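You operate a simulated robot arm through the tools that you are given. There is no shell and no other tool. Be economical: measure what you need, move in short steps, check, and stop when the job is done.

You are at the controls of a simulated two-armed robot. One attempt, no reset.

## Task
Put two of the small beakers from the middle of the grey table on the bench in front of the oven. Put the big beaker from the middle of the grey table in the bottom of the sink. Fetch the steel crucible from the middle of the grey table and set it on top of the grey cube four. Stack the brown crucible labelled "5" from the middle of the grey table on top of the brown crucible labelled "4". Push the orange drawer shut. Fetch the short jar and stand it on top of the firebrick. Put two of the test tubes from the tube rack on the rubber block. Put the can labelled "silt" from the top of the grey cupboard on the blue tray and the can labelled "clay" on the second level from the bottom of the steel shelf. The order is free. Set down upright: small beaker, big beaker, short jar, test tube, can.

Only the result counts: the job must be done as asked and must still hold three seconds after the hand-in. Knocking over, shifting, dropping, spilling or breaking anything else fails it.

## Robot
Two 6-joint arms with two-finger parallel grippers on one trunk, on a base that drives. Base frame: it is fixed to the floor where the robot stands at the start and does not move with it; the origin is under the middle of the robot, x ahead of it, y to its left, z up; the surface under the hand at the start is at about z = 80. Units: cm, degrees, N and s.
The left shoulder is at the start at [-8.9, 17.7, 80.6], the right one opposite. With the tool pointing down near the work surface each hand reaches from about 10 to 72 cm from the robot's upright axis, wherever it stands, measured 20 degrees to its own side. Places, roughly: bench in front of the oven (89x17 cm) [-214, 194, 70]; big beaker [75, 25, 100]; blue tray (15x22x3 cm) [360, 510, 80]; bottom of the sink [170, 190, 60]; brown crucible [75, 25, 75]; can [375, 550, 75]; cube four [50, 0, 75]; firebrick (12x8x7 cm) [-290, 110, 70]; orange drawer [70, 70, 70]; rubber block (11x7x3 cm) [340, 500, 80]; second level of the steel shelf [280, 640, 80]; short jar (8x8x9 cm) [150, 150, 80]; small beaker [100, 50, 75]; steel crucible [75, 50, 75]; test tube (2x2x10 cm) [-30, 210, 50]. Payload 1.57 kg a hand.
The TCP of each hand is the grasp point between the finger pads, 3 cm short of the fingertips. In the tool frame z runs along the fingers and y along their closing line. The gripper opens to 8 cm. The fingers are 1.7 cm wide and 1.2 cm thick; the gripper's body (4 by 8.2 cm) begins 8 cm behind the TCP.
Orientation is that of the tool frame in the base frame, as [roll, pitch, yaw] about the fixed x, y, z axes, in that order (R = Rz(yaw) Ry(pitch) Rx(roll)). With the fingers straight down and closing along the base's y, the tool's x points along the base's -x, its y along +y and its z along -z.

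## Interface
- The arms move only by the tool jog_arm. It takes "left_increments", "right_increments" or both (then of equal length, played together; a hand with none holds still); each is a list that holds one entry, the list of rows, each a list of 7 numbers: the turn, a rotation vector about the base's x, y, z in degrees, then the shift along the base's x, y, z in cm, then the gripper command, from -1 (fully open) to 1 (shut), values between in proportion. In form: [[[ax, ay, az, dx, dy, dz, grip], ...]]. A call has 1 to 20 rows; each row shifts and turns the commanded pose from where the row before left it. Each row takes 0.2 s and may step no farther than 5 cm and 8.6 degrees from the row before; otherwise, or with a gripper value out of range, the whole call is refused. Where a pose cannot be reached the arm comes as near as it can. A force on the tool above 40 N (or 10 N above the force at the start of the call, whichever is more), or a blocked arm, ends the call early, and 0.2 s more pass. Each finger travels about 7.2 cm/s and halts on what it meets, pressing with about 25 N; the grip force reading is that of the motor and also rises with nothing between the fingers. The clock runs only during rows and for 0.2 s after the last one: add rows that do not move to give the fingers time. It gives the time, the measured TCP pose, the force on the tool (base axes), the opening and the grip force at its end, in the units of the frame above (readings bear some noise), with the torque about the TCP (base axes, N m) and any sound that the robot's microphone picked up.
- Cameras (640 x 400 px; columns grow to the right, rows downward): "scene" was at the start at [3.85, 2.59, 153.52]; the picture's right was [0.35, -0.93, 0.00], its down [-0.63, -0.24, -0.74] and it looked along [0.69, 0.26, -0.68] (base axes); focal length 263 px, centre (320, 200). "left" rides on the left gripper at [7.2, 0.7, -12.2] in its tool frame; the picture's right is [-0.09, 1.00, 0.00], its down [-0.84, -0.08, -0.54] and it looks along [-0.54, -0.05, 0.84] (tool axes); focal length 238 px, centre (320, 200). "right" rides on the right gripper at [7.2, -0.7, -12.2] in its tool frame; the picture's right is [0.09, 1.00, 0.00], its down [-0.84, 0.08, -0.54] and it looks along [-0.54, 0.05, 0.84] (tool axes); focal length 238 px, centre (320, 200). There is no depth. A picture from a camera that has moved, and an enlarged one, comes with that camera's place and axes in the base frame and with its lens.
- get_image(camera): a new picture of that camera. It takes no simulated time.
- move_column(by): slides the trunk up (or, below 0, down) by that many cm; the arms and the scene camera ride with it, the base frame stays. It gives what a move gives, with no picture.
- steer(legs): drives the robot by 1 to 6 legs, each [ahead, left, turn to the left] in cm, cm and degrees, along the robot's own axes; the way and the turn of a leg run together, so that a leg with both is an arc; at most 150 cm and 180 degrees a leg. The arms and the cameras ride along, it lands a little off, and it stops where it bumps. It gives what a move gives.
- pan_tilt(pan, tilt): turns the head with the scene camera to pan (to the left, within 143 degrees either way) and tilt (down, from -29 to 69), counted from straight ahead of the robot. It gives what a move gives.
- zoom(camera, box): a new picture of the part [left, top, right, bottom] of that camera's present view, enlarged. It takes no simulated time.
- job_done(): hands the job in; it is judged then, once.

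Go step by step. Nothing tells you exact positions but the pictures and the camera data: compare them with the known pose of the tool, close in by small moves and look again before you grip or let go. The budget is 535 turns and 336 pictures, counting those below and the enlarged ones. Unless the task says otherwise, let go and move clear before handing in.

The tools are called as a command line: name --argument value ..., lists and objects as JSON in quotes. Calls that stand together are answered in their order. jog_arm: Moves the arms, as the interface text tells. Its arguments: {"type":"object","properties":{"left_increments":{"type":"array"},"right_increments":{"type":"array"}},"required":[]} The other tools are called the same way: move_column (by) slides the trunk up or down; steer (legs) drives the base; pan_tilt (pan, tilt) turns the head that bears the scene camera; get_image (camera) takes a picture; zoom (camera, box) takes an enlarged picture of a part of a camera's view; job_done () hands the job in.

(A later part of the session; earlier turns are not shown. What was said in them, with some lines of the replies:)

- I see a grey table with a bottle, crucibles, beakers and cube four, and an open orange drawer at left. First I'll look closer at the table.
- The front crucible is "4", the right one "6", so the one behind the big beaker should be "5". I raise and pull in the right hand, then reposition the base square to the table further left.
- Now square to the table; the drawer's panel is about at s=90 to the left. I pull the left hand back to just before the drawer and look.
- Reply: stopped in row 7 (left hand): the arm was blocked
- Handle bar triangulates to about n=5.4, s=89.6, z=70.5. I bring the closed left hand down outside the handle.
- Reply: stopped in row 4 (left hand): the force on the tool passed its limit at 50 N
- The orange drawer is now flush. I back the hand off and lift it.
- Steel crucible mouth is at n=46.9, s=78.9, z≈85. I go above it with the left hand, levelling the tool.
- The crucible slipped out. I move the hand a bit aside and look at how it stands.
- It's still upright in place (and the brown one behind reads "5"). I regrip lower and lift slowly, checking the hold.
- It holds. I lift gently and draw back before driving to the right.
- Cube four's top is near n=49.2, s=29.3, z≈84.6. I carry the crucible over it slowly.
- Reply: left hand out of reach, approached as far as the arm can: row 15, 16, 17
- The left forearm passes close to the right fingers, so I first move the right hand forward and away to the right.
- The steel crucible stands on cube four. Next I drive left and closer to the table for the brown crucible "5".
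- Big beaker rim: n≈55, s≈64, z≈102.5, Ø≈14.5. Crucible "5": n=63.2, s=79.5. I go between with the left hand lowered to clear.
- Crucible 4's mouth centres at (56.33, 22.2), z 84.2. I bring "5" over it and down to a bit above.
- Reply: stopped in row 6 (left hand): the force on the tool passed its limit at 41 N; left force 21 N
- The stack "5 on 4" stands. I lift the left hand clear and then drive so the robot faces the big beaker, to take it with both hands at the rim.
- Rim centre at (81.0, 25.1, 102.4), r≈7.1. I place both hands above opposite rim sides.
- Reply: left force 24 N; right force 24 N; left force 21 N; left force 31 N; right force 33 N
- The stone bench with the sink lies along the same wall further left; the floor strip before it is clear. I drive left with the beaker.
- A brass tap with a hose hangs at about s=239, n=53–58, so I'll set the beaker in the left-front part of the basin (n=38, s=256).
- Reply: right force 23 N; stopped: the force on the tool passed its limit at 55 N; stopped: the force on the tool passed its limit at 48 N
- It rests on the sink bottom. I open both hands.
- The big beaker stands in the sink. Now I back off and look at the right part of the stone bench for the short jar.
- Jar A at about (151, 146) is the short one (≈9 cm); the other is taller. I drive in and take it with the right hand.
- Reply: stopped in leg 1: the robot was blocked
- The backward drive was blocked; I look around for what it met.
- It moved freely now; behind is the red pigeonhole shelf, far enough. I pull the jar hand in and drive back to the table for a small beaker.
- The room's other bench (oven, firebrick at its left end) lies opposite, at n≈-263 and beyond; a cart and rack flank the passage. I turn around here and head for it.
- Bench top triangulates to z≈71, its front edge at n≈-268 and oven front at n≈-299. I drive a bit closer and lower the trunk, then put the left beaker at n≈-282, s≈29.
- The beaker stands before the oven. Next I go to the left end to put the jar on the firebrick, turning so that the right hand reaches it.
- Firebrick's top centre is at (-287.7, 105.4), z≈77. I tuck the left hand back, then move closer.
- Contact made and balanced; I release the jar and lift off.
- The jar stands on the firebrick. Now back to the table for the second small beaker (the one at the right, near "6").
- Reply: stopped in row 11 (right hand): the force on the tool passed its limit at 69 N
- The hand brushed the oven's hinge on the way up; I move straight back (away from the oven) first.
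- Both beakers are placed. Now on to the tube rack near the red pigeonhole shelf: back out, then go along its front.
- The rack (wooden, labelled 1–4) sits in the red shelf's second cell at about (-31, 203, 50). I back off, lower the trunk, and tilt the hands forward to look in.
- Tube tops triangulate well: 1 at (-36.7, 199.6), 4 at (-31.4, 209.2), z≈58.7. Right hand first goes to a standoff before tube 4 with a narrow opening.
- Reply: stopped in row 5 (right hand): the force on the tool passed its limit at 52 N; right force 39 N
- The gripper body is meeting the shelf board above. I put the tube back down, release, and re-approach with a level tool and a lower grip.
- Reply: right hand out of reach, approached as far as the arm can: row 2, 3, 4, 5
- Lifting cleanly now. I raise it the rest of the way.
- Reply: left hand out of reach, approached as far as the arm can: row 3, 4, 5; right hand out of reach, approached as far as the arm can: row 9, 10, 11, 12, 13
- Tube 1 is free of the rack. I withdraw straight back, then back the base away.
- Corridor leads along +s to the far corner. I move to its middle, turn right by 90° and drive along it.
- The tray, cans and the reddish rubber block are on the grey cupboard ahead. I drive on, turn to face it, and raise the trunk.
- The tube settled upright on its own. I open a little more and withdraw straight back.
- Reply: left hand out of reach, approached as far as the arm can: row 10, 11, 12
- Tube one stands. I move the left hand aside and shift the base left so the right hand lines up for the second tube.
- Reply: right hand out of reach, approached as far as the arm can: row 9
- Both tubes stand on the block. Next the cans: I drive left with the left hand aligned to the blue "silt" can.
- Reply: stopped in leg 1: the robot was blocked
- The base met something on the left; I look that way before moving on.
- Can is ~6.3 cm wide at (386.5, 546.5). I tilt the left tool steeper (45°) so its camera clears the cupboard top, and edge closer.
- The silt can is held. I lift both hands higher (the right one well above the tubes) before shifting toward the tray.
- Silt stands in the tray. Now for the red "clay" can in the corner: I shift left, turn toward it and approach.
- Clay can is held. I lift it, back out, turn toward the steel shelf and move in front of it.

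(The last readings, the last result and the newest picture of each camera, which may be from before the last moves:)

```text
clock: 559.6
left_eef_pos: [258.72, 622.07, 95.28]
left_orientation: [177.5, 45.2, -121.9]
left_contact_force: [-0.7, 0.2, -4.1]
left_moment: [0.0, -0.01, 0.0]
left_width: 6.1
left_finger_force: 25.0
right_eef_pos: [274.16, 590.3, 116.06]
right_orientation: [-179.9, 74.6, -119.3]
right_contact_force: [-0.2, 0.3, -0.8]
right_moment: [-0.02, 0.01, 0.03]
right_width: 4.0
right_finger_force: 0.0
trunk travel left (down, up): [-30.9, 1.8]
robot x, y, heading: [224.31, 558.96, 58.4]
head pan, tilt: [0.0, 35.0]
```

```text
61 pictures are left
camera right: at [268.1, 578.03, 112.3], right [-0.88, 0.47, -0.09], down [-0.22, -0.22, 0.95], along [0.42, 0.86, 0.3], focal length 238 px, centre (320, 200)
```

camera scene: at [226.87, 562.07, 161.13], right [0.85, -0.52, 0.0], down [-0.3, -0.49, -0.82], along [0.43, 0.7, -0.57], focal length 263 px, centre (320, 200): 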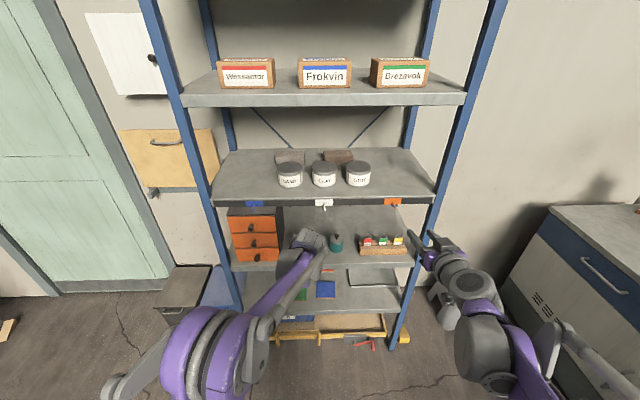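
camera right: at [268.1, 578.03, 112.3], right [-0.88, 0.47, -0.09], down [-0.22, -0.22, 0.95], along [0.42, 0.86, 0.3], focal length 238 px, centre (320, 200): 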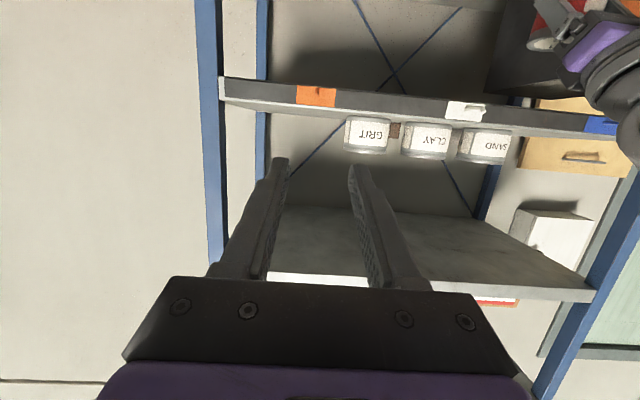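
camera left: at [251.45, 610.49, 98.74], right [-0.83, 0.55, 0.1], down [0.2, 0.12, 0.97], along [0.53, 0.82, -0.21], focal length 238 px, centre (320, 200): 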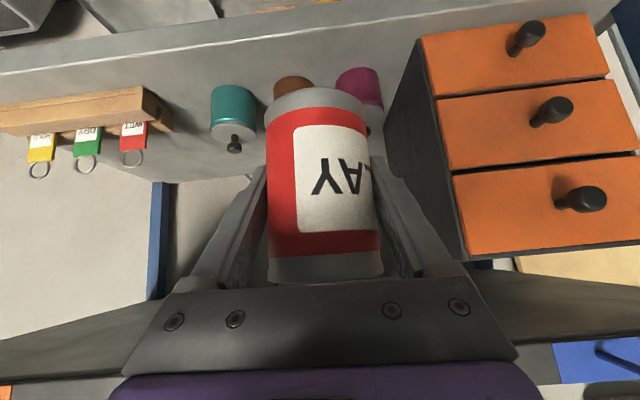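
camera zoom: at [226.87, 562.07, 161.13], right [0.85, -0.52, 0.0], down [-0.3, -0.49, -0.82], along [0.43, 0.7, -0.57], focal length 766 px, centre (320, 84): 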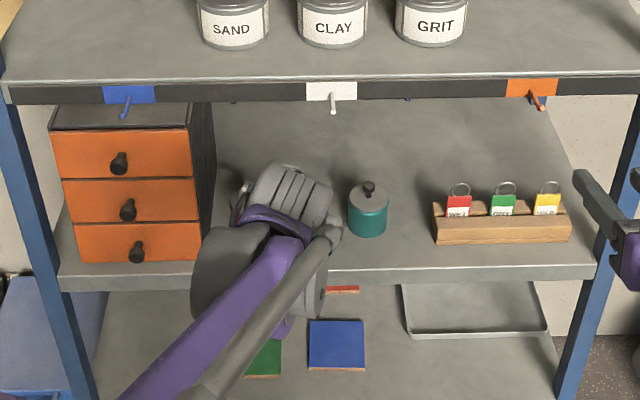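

The clear space on level 2 is behind the gap between the teal pot and the key stand (about n=-92.6, s=689). I swing the right hand away, tilt the left tool flatter for passing in, and line up.

jog_arm --right_increments '[[[0, 0, 0, 2.1, -1.3, 0, 0], [0, 0, 0, 2.1, -1.3, 0, 0], [0, 0, 0, 2.1, -1.3, 0, 0], [0, 0, 0, 2.1, -1.3, 0, 0], [0, 0, 0, 2.1, -1.3, 0, 0], [0, 0, 0, 2.1, -1.3, 0, 0]]]'

steer --legs '[[8, -18, 0]]'

jog_arm --left_increments '[[[0, 0, -1.8, -0.7, -1.1, -1, 1], [0, 0, -1.8, -0.7, -1.1, -1, 1], [5.3, -3.3, 0, -0.7, -1.1, -1, 1], [5.3, -3.3, 0, -0.7, -1.1, -1, 1], [5.3, -3.3, 0, -0.7, -1.1, -1, 1], [5.3, -3.3, 0, -0.7, -1.1, -1, 1], [0, 0, 0, -0.5, -0.8, 0, 1], [0, 0, 0, 0, 0, 0, 1]]]'

get_image --camera "left"

get_image --camera "scene"

```text
clock: 561.0
left_eef_pos: [258.81, 622.09, 95.29]
left_orientation: [177.3, 45.2, -121.8]
left_contact_force: [0.8, 0.8, -3.8]
left_moment: [0.02, 0.04, 0.01]
left_width: 6.1
left_finger_force: 25.0
right_eef_pos: [286.87, 582.51, 116.06]
right_orientation: [-180.0, 74.7, -119.3]
right_contact_force: [-0.2, 0.2, 0.3]
right_moment: [0.03, 0.03, 0.02]
right_width: 4.0
right_finger_force: 0.2
trunk travel left (down, up): [-30.9, 1.8]
robot x, y, heading: [224.4, 558.52, 58.5]
head pan, tilt: [0.0, 35.0]
```

```text
clock: 563.2
left_eef_pos: [278.42, 619.25, 95.12]
left_orientation: [177.4, 45.2, -121.9]
left_contact_force: [-0.5, 0.2, -3.3]
left_moment: [-0.01, -0.01, -0.02]
left_width: 6.11
left_finger_force: 25.2
right_eef_pos: [306.42, 579.65, 116.09]
right_orientation: [-179.9, 74.6, -119.3]
right_contact_force: [-0.6, -0.2, -0.4]
right_moment: [0.0, 0.0, -0.02]
right_width: 3.99
right_finger_force: 0.1
trunk travel left (down, up): [-30.9, 1.8]
robot x, y, heading: [243.71, 555.73, 58.5]
head pan, tilt: [0.0, 35.0]
```

```text
clock: 565.0
left_eef_pos: [273.7, 611.93, 89.28]
left_orientation: [173.2, 70.0, -129.3]
left_contact_force: [0.1, 0.2, -4.9]
left_moment: [-0.02, 0.0, -0.01]
left_width: 6.09
left_finger_force: 25.3
right_eef_pos: [306.27, 579.52, 116.1]
right_orientation: [-179.9, 74.6, -119.3]
right_contact_force: [0.1, -0.3, -0.2]
right_moment: [0.0, -0.01, -0.03]
right_width: 4.01
right_finger_force: 0.0
trunk travel left (down, up): [-30.9, 1.8]
robot x, y, heading: [244.04, 555.76, 58.5]
head pan, tilt: [0.0, 35.0]
```

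```text
60 pictures are left
camera left: at [265.62, 600.68, 86.69], right [-0.82, 0.56, 0.13], down [-0.03, -0.25, 0.97], along [0.58, 0.79, 0.22], focal length 238 px, centre (320, 200)
```

left: 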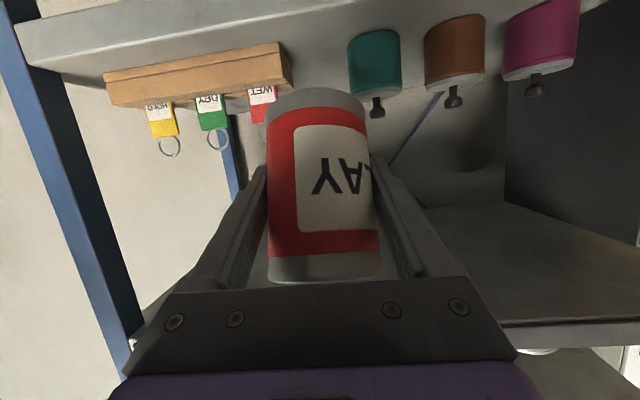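

```text
59 pictures are left
camera scene: at [246.48, 559.35, 161.13], right [0.85, -0.53, 0.0], down [-0.3, -0.49, -0.82], along [0.43, 0.7, -0.57], focal length 263 px, centre (320, 200)
```

scene: 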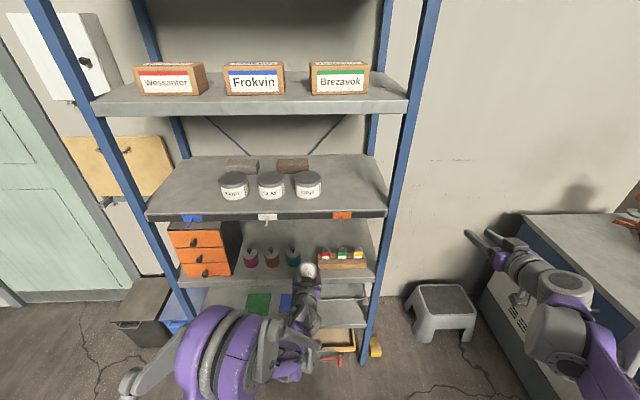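

steer --legs '[[13, 0.4, 0]]'

get_image --camera "left"

zoom --camera "scene" --box '[160, 190, 420, 340]'

```text
clock: 566.3
left_eef_pos: [280.02, 623.03, 89.36]
left_orientation: [173.1, 70.1, -129.2]
left_contact_force: [-0.6, 0.2, -4.5]
left_moment: [0.03, -0.01, -0.01]
left_width: 6.09
left_finger_force: 24.4
right_eef_pos: [312.68, 590.61, 116.2]
right_orientation: [-179.9, 74.8, -119.3]
right_contact_force: [0.0, 0.1, -0.5]
right_moment: [-0.01, -0.01, -0.02]
right_width: 3.96
right_finger_force: 0.1
trunk travel left (down, up): [-30.9, 1.8]
robot x, y, heading: [250.49, 566.92, 58.5]
head pan, tilt: [0.0, 35.0]
```

```text
58 pictures are left
camera left: at [271.96, 611.78, 86.68], right [-0.82, 0.56, 0.13], down [-0.02, -0.25, 0.97], along [0.58, 0.79, 0.22], focal length 238 px, centre (320, 200)
```

left: 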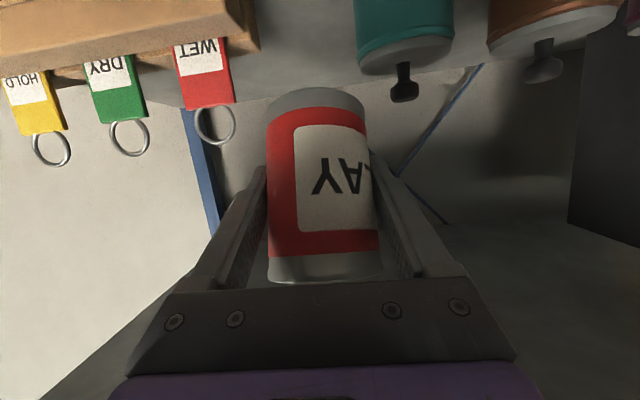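

```text
2.46 times, centred on (290, 265) of scene
camera zoom: at [252.84, 570.43, 161.11], right [0.85, -0.52, 0.0], down [-0.3, -0.49, -0.82], along [0.43, 0.7, -0.57], focal length 648 px, centre (394, 40)
```

zoom: 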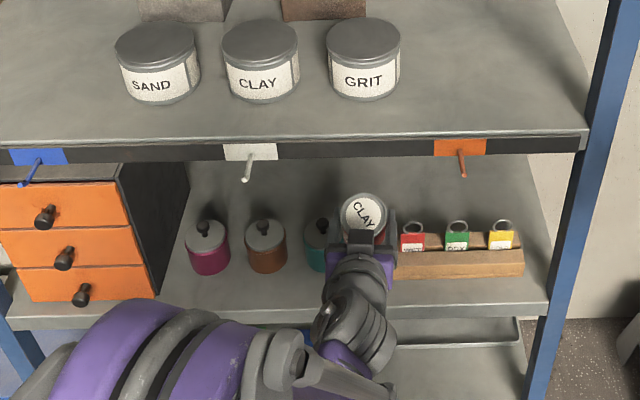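

steer --legs '[[12, 0, 0]]'

get_image --camera "left"

zoom --camera "scene" --box '[160, 190, 420, 340]'

```text
clock: 567.5
left_eef_pos: [286.21, 633.36, 89.37]
left_orientation: [173.0, 70.2, -129.1]
left_contact_force: [-0.2, -0.3, -5.6]
left_moment: [-0.02, 0.04, 0.03]
left_width: 6.12
left_finger_force: 25.4
right_eef_pos: [318.74, 600.96, 116.14]
right_orientation: [-179.8, 74.7, -119.1]
right_contact_force: [0.9, 0.2, -0.3]
right_moment: [-0.01, -0.02, -0.02]
right_width: 3.98
right_finger_force: 0.1
trunk travel left (down, up): [-30.9, 1.8]
robot x, y, heading: [256.49, 577.31, 58.4]
head pan, tilt: [0.0, 35.0]
```

```text
56 pictures are left
camera left: at [278.1, 622.0, 86.68], right [-0.82, 0.56, 0.13], down [-0.02, -0.25, 0.97], along [0.57, 0.79, 0.22], focal length 238 px, centre (320, 200)
```

left: 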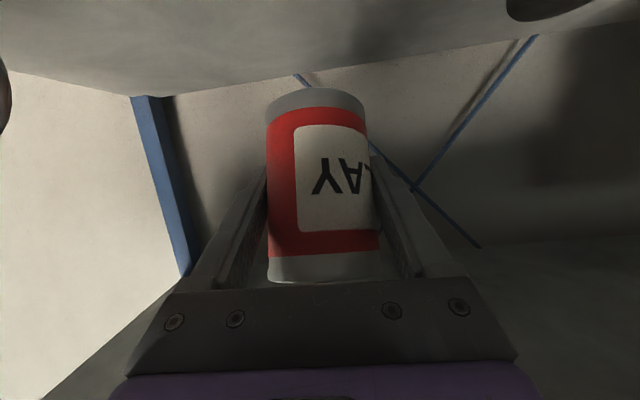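

```text
2.46 times, centred on (290, 265) of scene
camera zoom: at [259.09, 580.62, 161.11], right [0.85, -0.52, 0.0], down [-0.3, -0.49, -0.82], along [0.43, 0.7, -0.57], focal length 648 px, centre (394, 40)
```

zoom: 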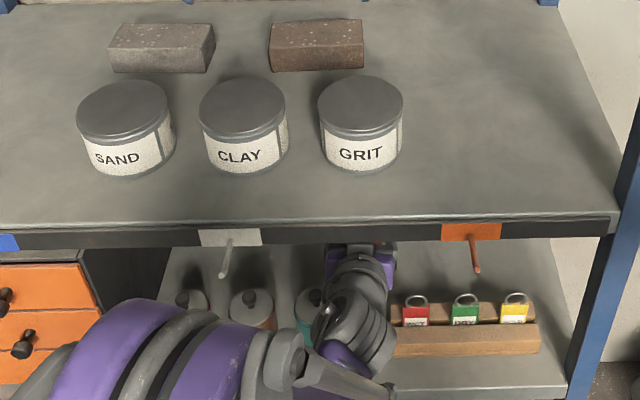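

jog_arm --left_increments '[[[0, 0, 0, 0.35, 0.2, -1.3, 1], [-2.65, 1.65, 0, 0.35, 0.2, -1.3, 1], [-2.65, 1.65, 0, 0, 0, -1.3, 1], [-2.65, 1.65, 0, 0, 0, -1.3, 1], [-2.65, 1.65, 0, 0, 0, -1.3, 1]]]'

get_image --camera "left"

zoom --camera "scene" --box '[160, 190, 420, 340]'

```text
clock: 568.7
left_eef_pos: [286.96, 633.68, 82.83]
left_orientation: [176.0, 57.6, -126.3]
left_contact_force: [-0.5, 0.2, -4.7]
left_moment: [0.01, 0.0, 0.0]
left_width: 6.11
left_finger_force: 24.9
right_eef_pos: [318.91, 601.09, 116.17]
right_orientation: [-179.9, 74.6, -119.1]
right_contact_force: [0.1, 0.4, 1.0]
right_moment: [-0.01, 0.02, -0.03]
right_width: 4.01
right_finger_force: 0.1
trunk travel left (down, up): [-30.9, 1.8]
robot x, y, heading: [256.64, 576.9, 58.2]
head pan, tilt: [0.0, 35.0]
```

```text
54 pictures are left
camera left: at [278.78, 622.24, 83.21], right [-0.8, 0.58, 0.11], down [0.09, -0.07, 0.99], along [0.59, 0.81, 0.01], focal length 238 px, centre (320, 200)
```

left: 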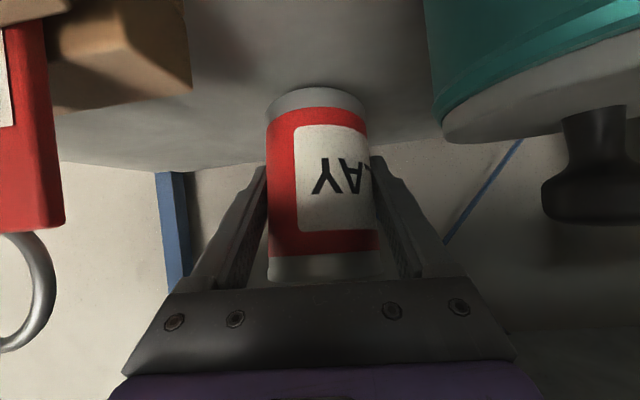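

```text
2.46 times, centred on (290, 265) of scene
camera zoom: at [259.14, 580.7, 161.13], right [0.85, -0.52, 0.0], down [-0.3, -0.49, -0.82], along [0.43, 0.7, -0.57], focal length 648 px, centre (394, 40)
```

zoom: 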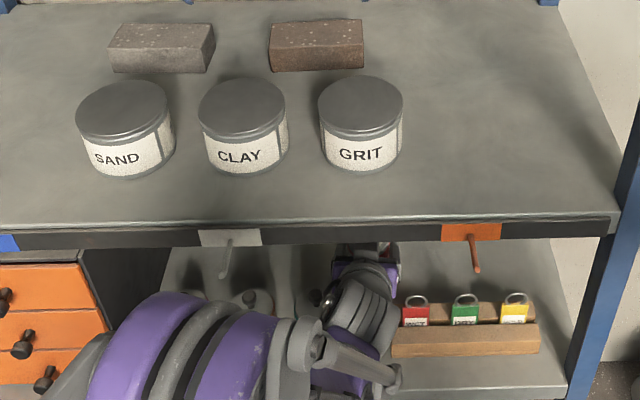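

jog_arm --left_increments '[[[-2.65, 1.65, 0, 0, 0, -1.2, 1], [-2.65, 1.65, 0, 0, 0, -1, 1], [-2.65, 1.65, 0, 0, 0, -0.8, 1], [-2.55, 1.6, 0, 0, 0, -0.5, 1], [0, 0, 0, 0, 0, 0, 1]]]'

get_image --camera "left"

```text
clock: 569.9
left_eef_pos: [286.75, 633.61, 79.46]
left_orientation: [177.4, 45.5, -125.4]
left_contact_force: [0.1, 2.4, 14.5]
left_moment: [-0.11, -0.6, 0.07]
left_width: 6.11
left_finger_force: 24.7
right_eef_pos: [318.82, 601.04, 116.24]
right_orientation: [-179.9, 74.7, -119.2]
right_contact_force: [0.2, -1.0, -0.8]
right_moment: [-0.04, 0.01, -0.01]
right_width: 4.0
right_finger_force: 0.0
trunk travel left (down, up): [-30.9, 1.8]
robot x, y, heading: [256.63, 577.74, 58.5]
head pan, tilt: [0.0, 35.0]
```

```text
52 pictures are left
camera left: at [278.9, 622.55, 82.82], right [-0.79, 0.6, 0.1], down [0.2, 0.11, 0.97], along [0.58, 0.79, -0.21], focal length 238 px, centre (320, 200)
```

left: 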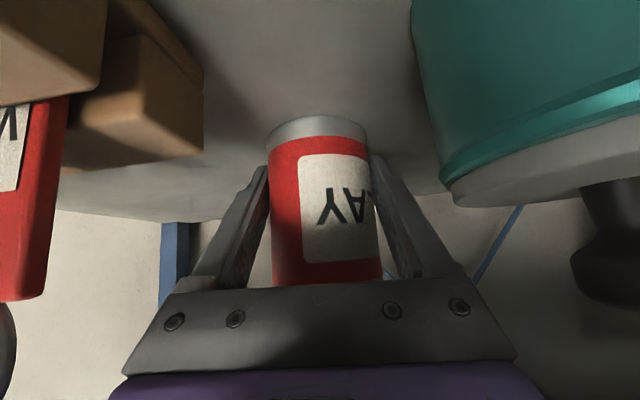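

The can is down on the shelf board (upward force). I open just enough to free it and check.

jog_arm --left_increments '[[[0, 0, 0, 0, 0, 0.1, 0.6], [0, 0, 0, 0, 0, 0, 0], [0, 0, 0, 0, 0, 0, -0.6], [0, 0, 0, 0, 0, 0, -0.75], [0, 0, 0, 0, 0, 0, -0.75]]]'

get_image --camera "left"

```text
clock: 571.1
left_eef_pos: [286.95, 633.59, 79.39]
left_orientation: [177.4, 45.3, -125.4]
left_contact_force: [-1.5, 0.3, -0.5]
left_moment: [-0.01, 0.01, 0.01]
left_width: 7.01
left_finger_force: 0.1
right_eef_pos: [318.88, 600.97, 116.09]
right_orientation: [-179.9, 74.6, -119.0]
right_contact_force: [-0.6, 0.1, 0.4]
right_moment: [-0.01, 0.01, 0.01]
right_width: 3.98
right_finger_force: 0.1
trunk travel left (down, up): [-30.9, 1.8]
robot x, y, heading: [256.63, 576.75, 58.4]
head pan, tilt: [0.0, 35.0]
```

```text
51 pictures are left
camera left: at [278.94, 622.58, 82.88], right [-0.79, 0.6, 0.1], down [0.2, 0.11, 0.97], along [0.58, 0.79, -0.21], focal length 238 px, centre (320, 200)
```

left: 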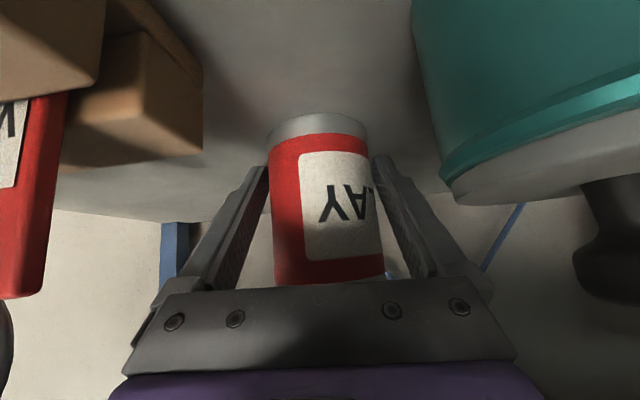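

jog_arm --left_increments '[[[0, 0, 0, -0.26, -0.42, 0.49, -0.75], [0, 0, 0, -0.53, -0.84, 0.98, -0.75], [0, 0, 0, -0.53, -0.84, 0.98, -0.75], [0, 0, 0, -0.53, -0.84, 0.98, -0.75], [0, 0, 0, -0.53, -0.84, 0.98, -0.75], [0, 0, 0, -0.53, -0.84, 0.98, -0.75]]]'

get_image --camera "left"

zoom --camera "scene" --box '[160, 190, 420, 340]'

```text
clock: 572.5
left_eef_pos: [284.01, 629.01, 84.76]
left_orientation: [177.3, 45.5, -125.4]
left_contact_force: [0.8, 1.6, 0.8]
left_moment: [0.0, -0.01, 0.0]
left_width: 7.03
left_finger_force: 0.0
right_eef_pos: [318.84, 600.98, 116.13]
right_orientation: [-179.9, 74.7, -119.1]
right_contact_force: [0.0, 0.5, 0.3]
right_moment: [0.01, -0.02, -0.01]
right_width: 3.98
right_finger_force: 0.1
trunk travel left (down, up): [-30.9, 1.8]
robot x, y, heading: [256.24, 576.67, 58.5]
head pan, tilt: [0.0, 35.0]
```

```text
50 pictures are left
camera left: at [276.07, 617.95, 88.3], right [-0.79, 0.6, 0.1], down [0.2, 0.11, 0.97], along [0.58, 0.79, -0.21], focal length 238 px, centre (320, 200)
```

left: 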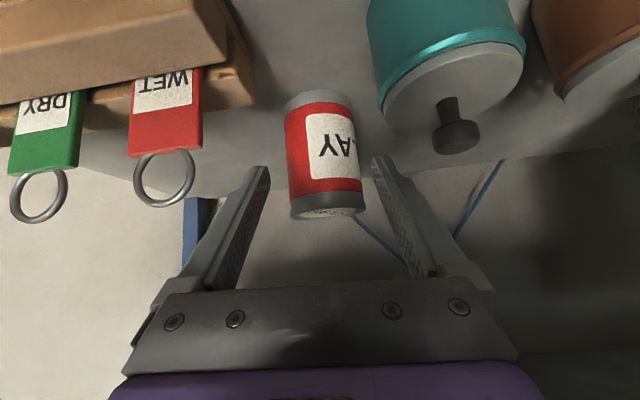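

```text
2.46 times, centred on (290, 265) of scene
camera zoom: at [259.07, 580.58, 161.13], right [0.85, -0.52, 0.0], down [-0.3, -0.49, -0.82], along [0.43, 0.7, -0.57], focal length 648 px, centre (394, 40)
```

zoom: 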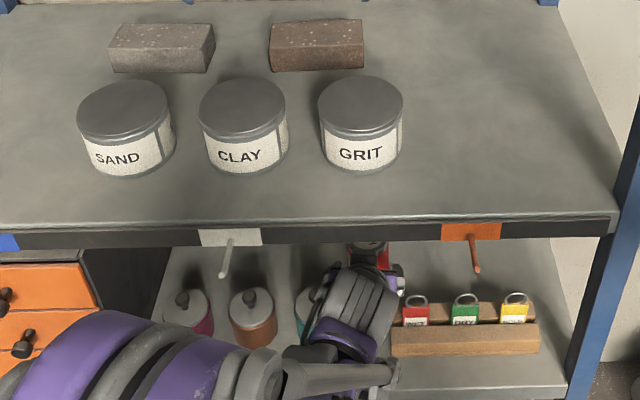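

jog_arm --left_increments '[[[0, 0, 0, -0.53, -0.84, 0.98, -0.75], [0, 0, 0, -0.53, -0.84, 0.98, -0.75], [0, 0, 0, -0.53, -0.84, 0.98, -0.75], [0, 0, 0, -0.53, -0.84, 0.98, -0.75], [0, 0, 0, -0.53, -0.84, 0.98, -0.75]]]'

steer --legs '[[-30, 0, 0]]'

get_image --camera "scene"

zoom --camera "scene" --box '[180, 220, 400, 370]'

```text
clock: 573.7
left_eef_pos: [281.28, 624.87, 89.82]
left_orientation: [177.2, 45.4, -125.4]
left_contact_force: [-1.1, -0.4, 0.3]
left_moment: [0.0, -0.02, -0.01]
left_width: 6.98
left_finger_force: 0.0
right_eef_pos: [318.91, 601.07, 116.14]
right_orientation: [-179.9, 74.8, -119.0]
right_contact_force: [-1.0, 0.6, 0.7]
right_moment: [0.04, 0.0, 0.0]
right_width: 3.99
right_finger_force: 0.0
trunk travel left (down, up): [-30.9, 1.8]
robot x, y, heading: [256.85, 577.09, 58.4]
head pan, tilt: [0.0, 35.0]
```

```text
clock: 575.8
left_eef_pos: [265.89, 599.62, 89.64]
left_orientation: [177.4, 45.4, -125.3]
left_contact_force: [0.1, 0.0, 0.5]
left_moment: [0.0, -0.02, -0.01]
left_width: 6.98
left_finger_force: 0.0
right_eef_pos: [303.29, 575.71, 116.17]
right_orientation: [-179.9, 74.7, -119.1]
right_contact_force: [-1.0, -0.8, -0.3]
right_moment: [-0.02, 0.0, 0.03]
right_width: 3.99
right_finger_force: 0.0
trunk travel left (down, up): [-30.9, 1.8]
robot x, y, heading: [240.58, 552.01, 58.7]
head pan, tilt: [0.0, 35.0]
```

```text
48 pictures are left
camera scene: at [243.56, 555.26, 161.15], right [0.85, -0.52, 0.0], down [-0.3, -0.49, -0.82], along [0.43, 0.7, -0.57], focal length 263 px, centre (320, 200)
```

scene: 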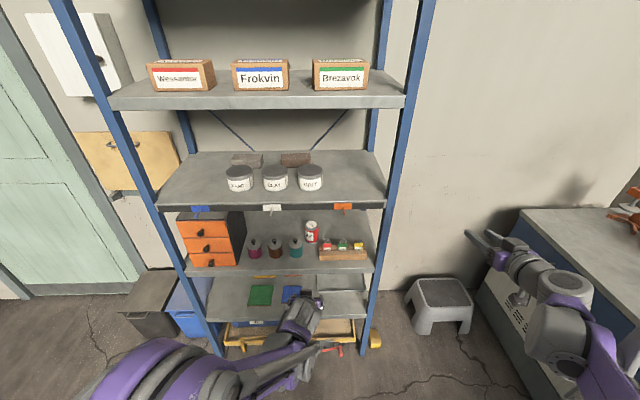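

```text
2.67 times, centred on (290, 295) of scene
camera zoom: at [243.56, 555.26, 161.15], right [0.85, -0.52, 0.0], down [-0.3, -0.49, -0.82], along [0.43, 0.7, -0.57], focal length 702 px, centre (400, -53)
```

zoom: 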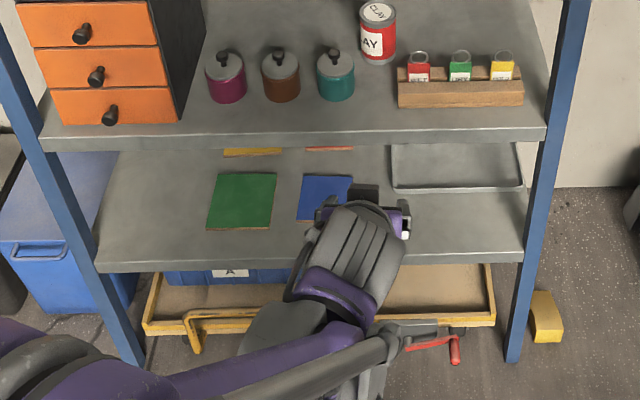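

Everything is set down and both hands are clear. All the tasks look done in the pictures I took, so I hand the job in.

job_done

```text
The job is handed in.
```

I've handed the job in with every item placed. I haven't been told the verdict.

- **Small beakers:** two stand on the bench in front of the oven. My right hand knocked the oven front with about 69 N while lifting away from the second one. Both beakers stayed standing, and I saw no change to the oven.
- **Big beaker:** it stands on the bottom of the sink.
- **Steel crucible:** it stands on grey cube four. On my first try it slipped out of the grip and stayed upright where it was.
- **Brown crucibles:** "5" sits in the mouth of "4". "4" shifted by about 0.3 cm while I lined them up.
- **Orange drawer:** it is shut flush.
- **Short jar:** it stands upright on the firebrick.
- **Test tubes:** two, from rack places 1 and 4, stand upright on the rubber block.
- **Cans:** "silt" is on the blue tray. "Clay" is on the second level of the steel shelf, behind the teal pot. I counted the tile shelf above the trolley as the bottom level.

The base was blocked twice while driving, once backing away from the sink bench and once beside the steel shelf. I never found what it touched by the sink bench. Later pictures of the shelf showed nothing out of place.
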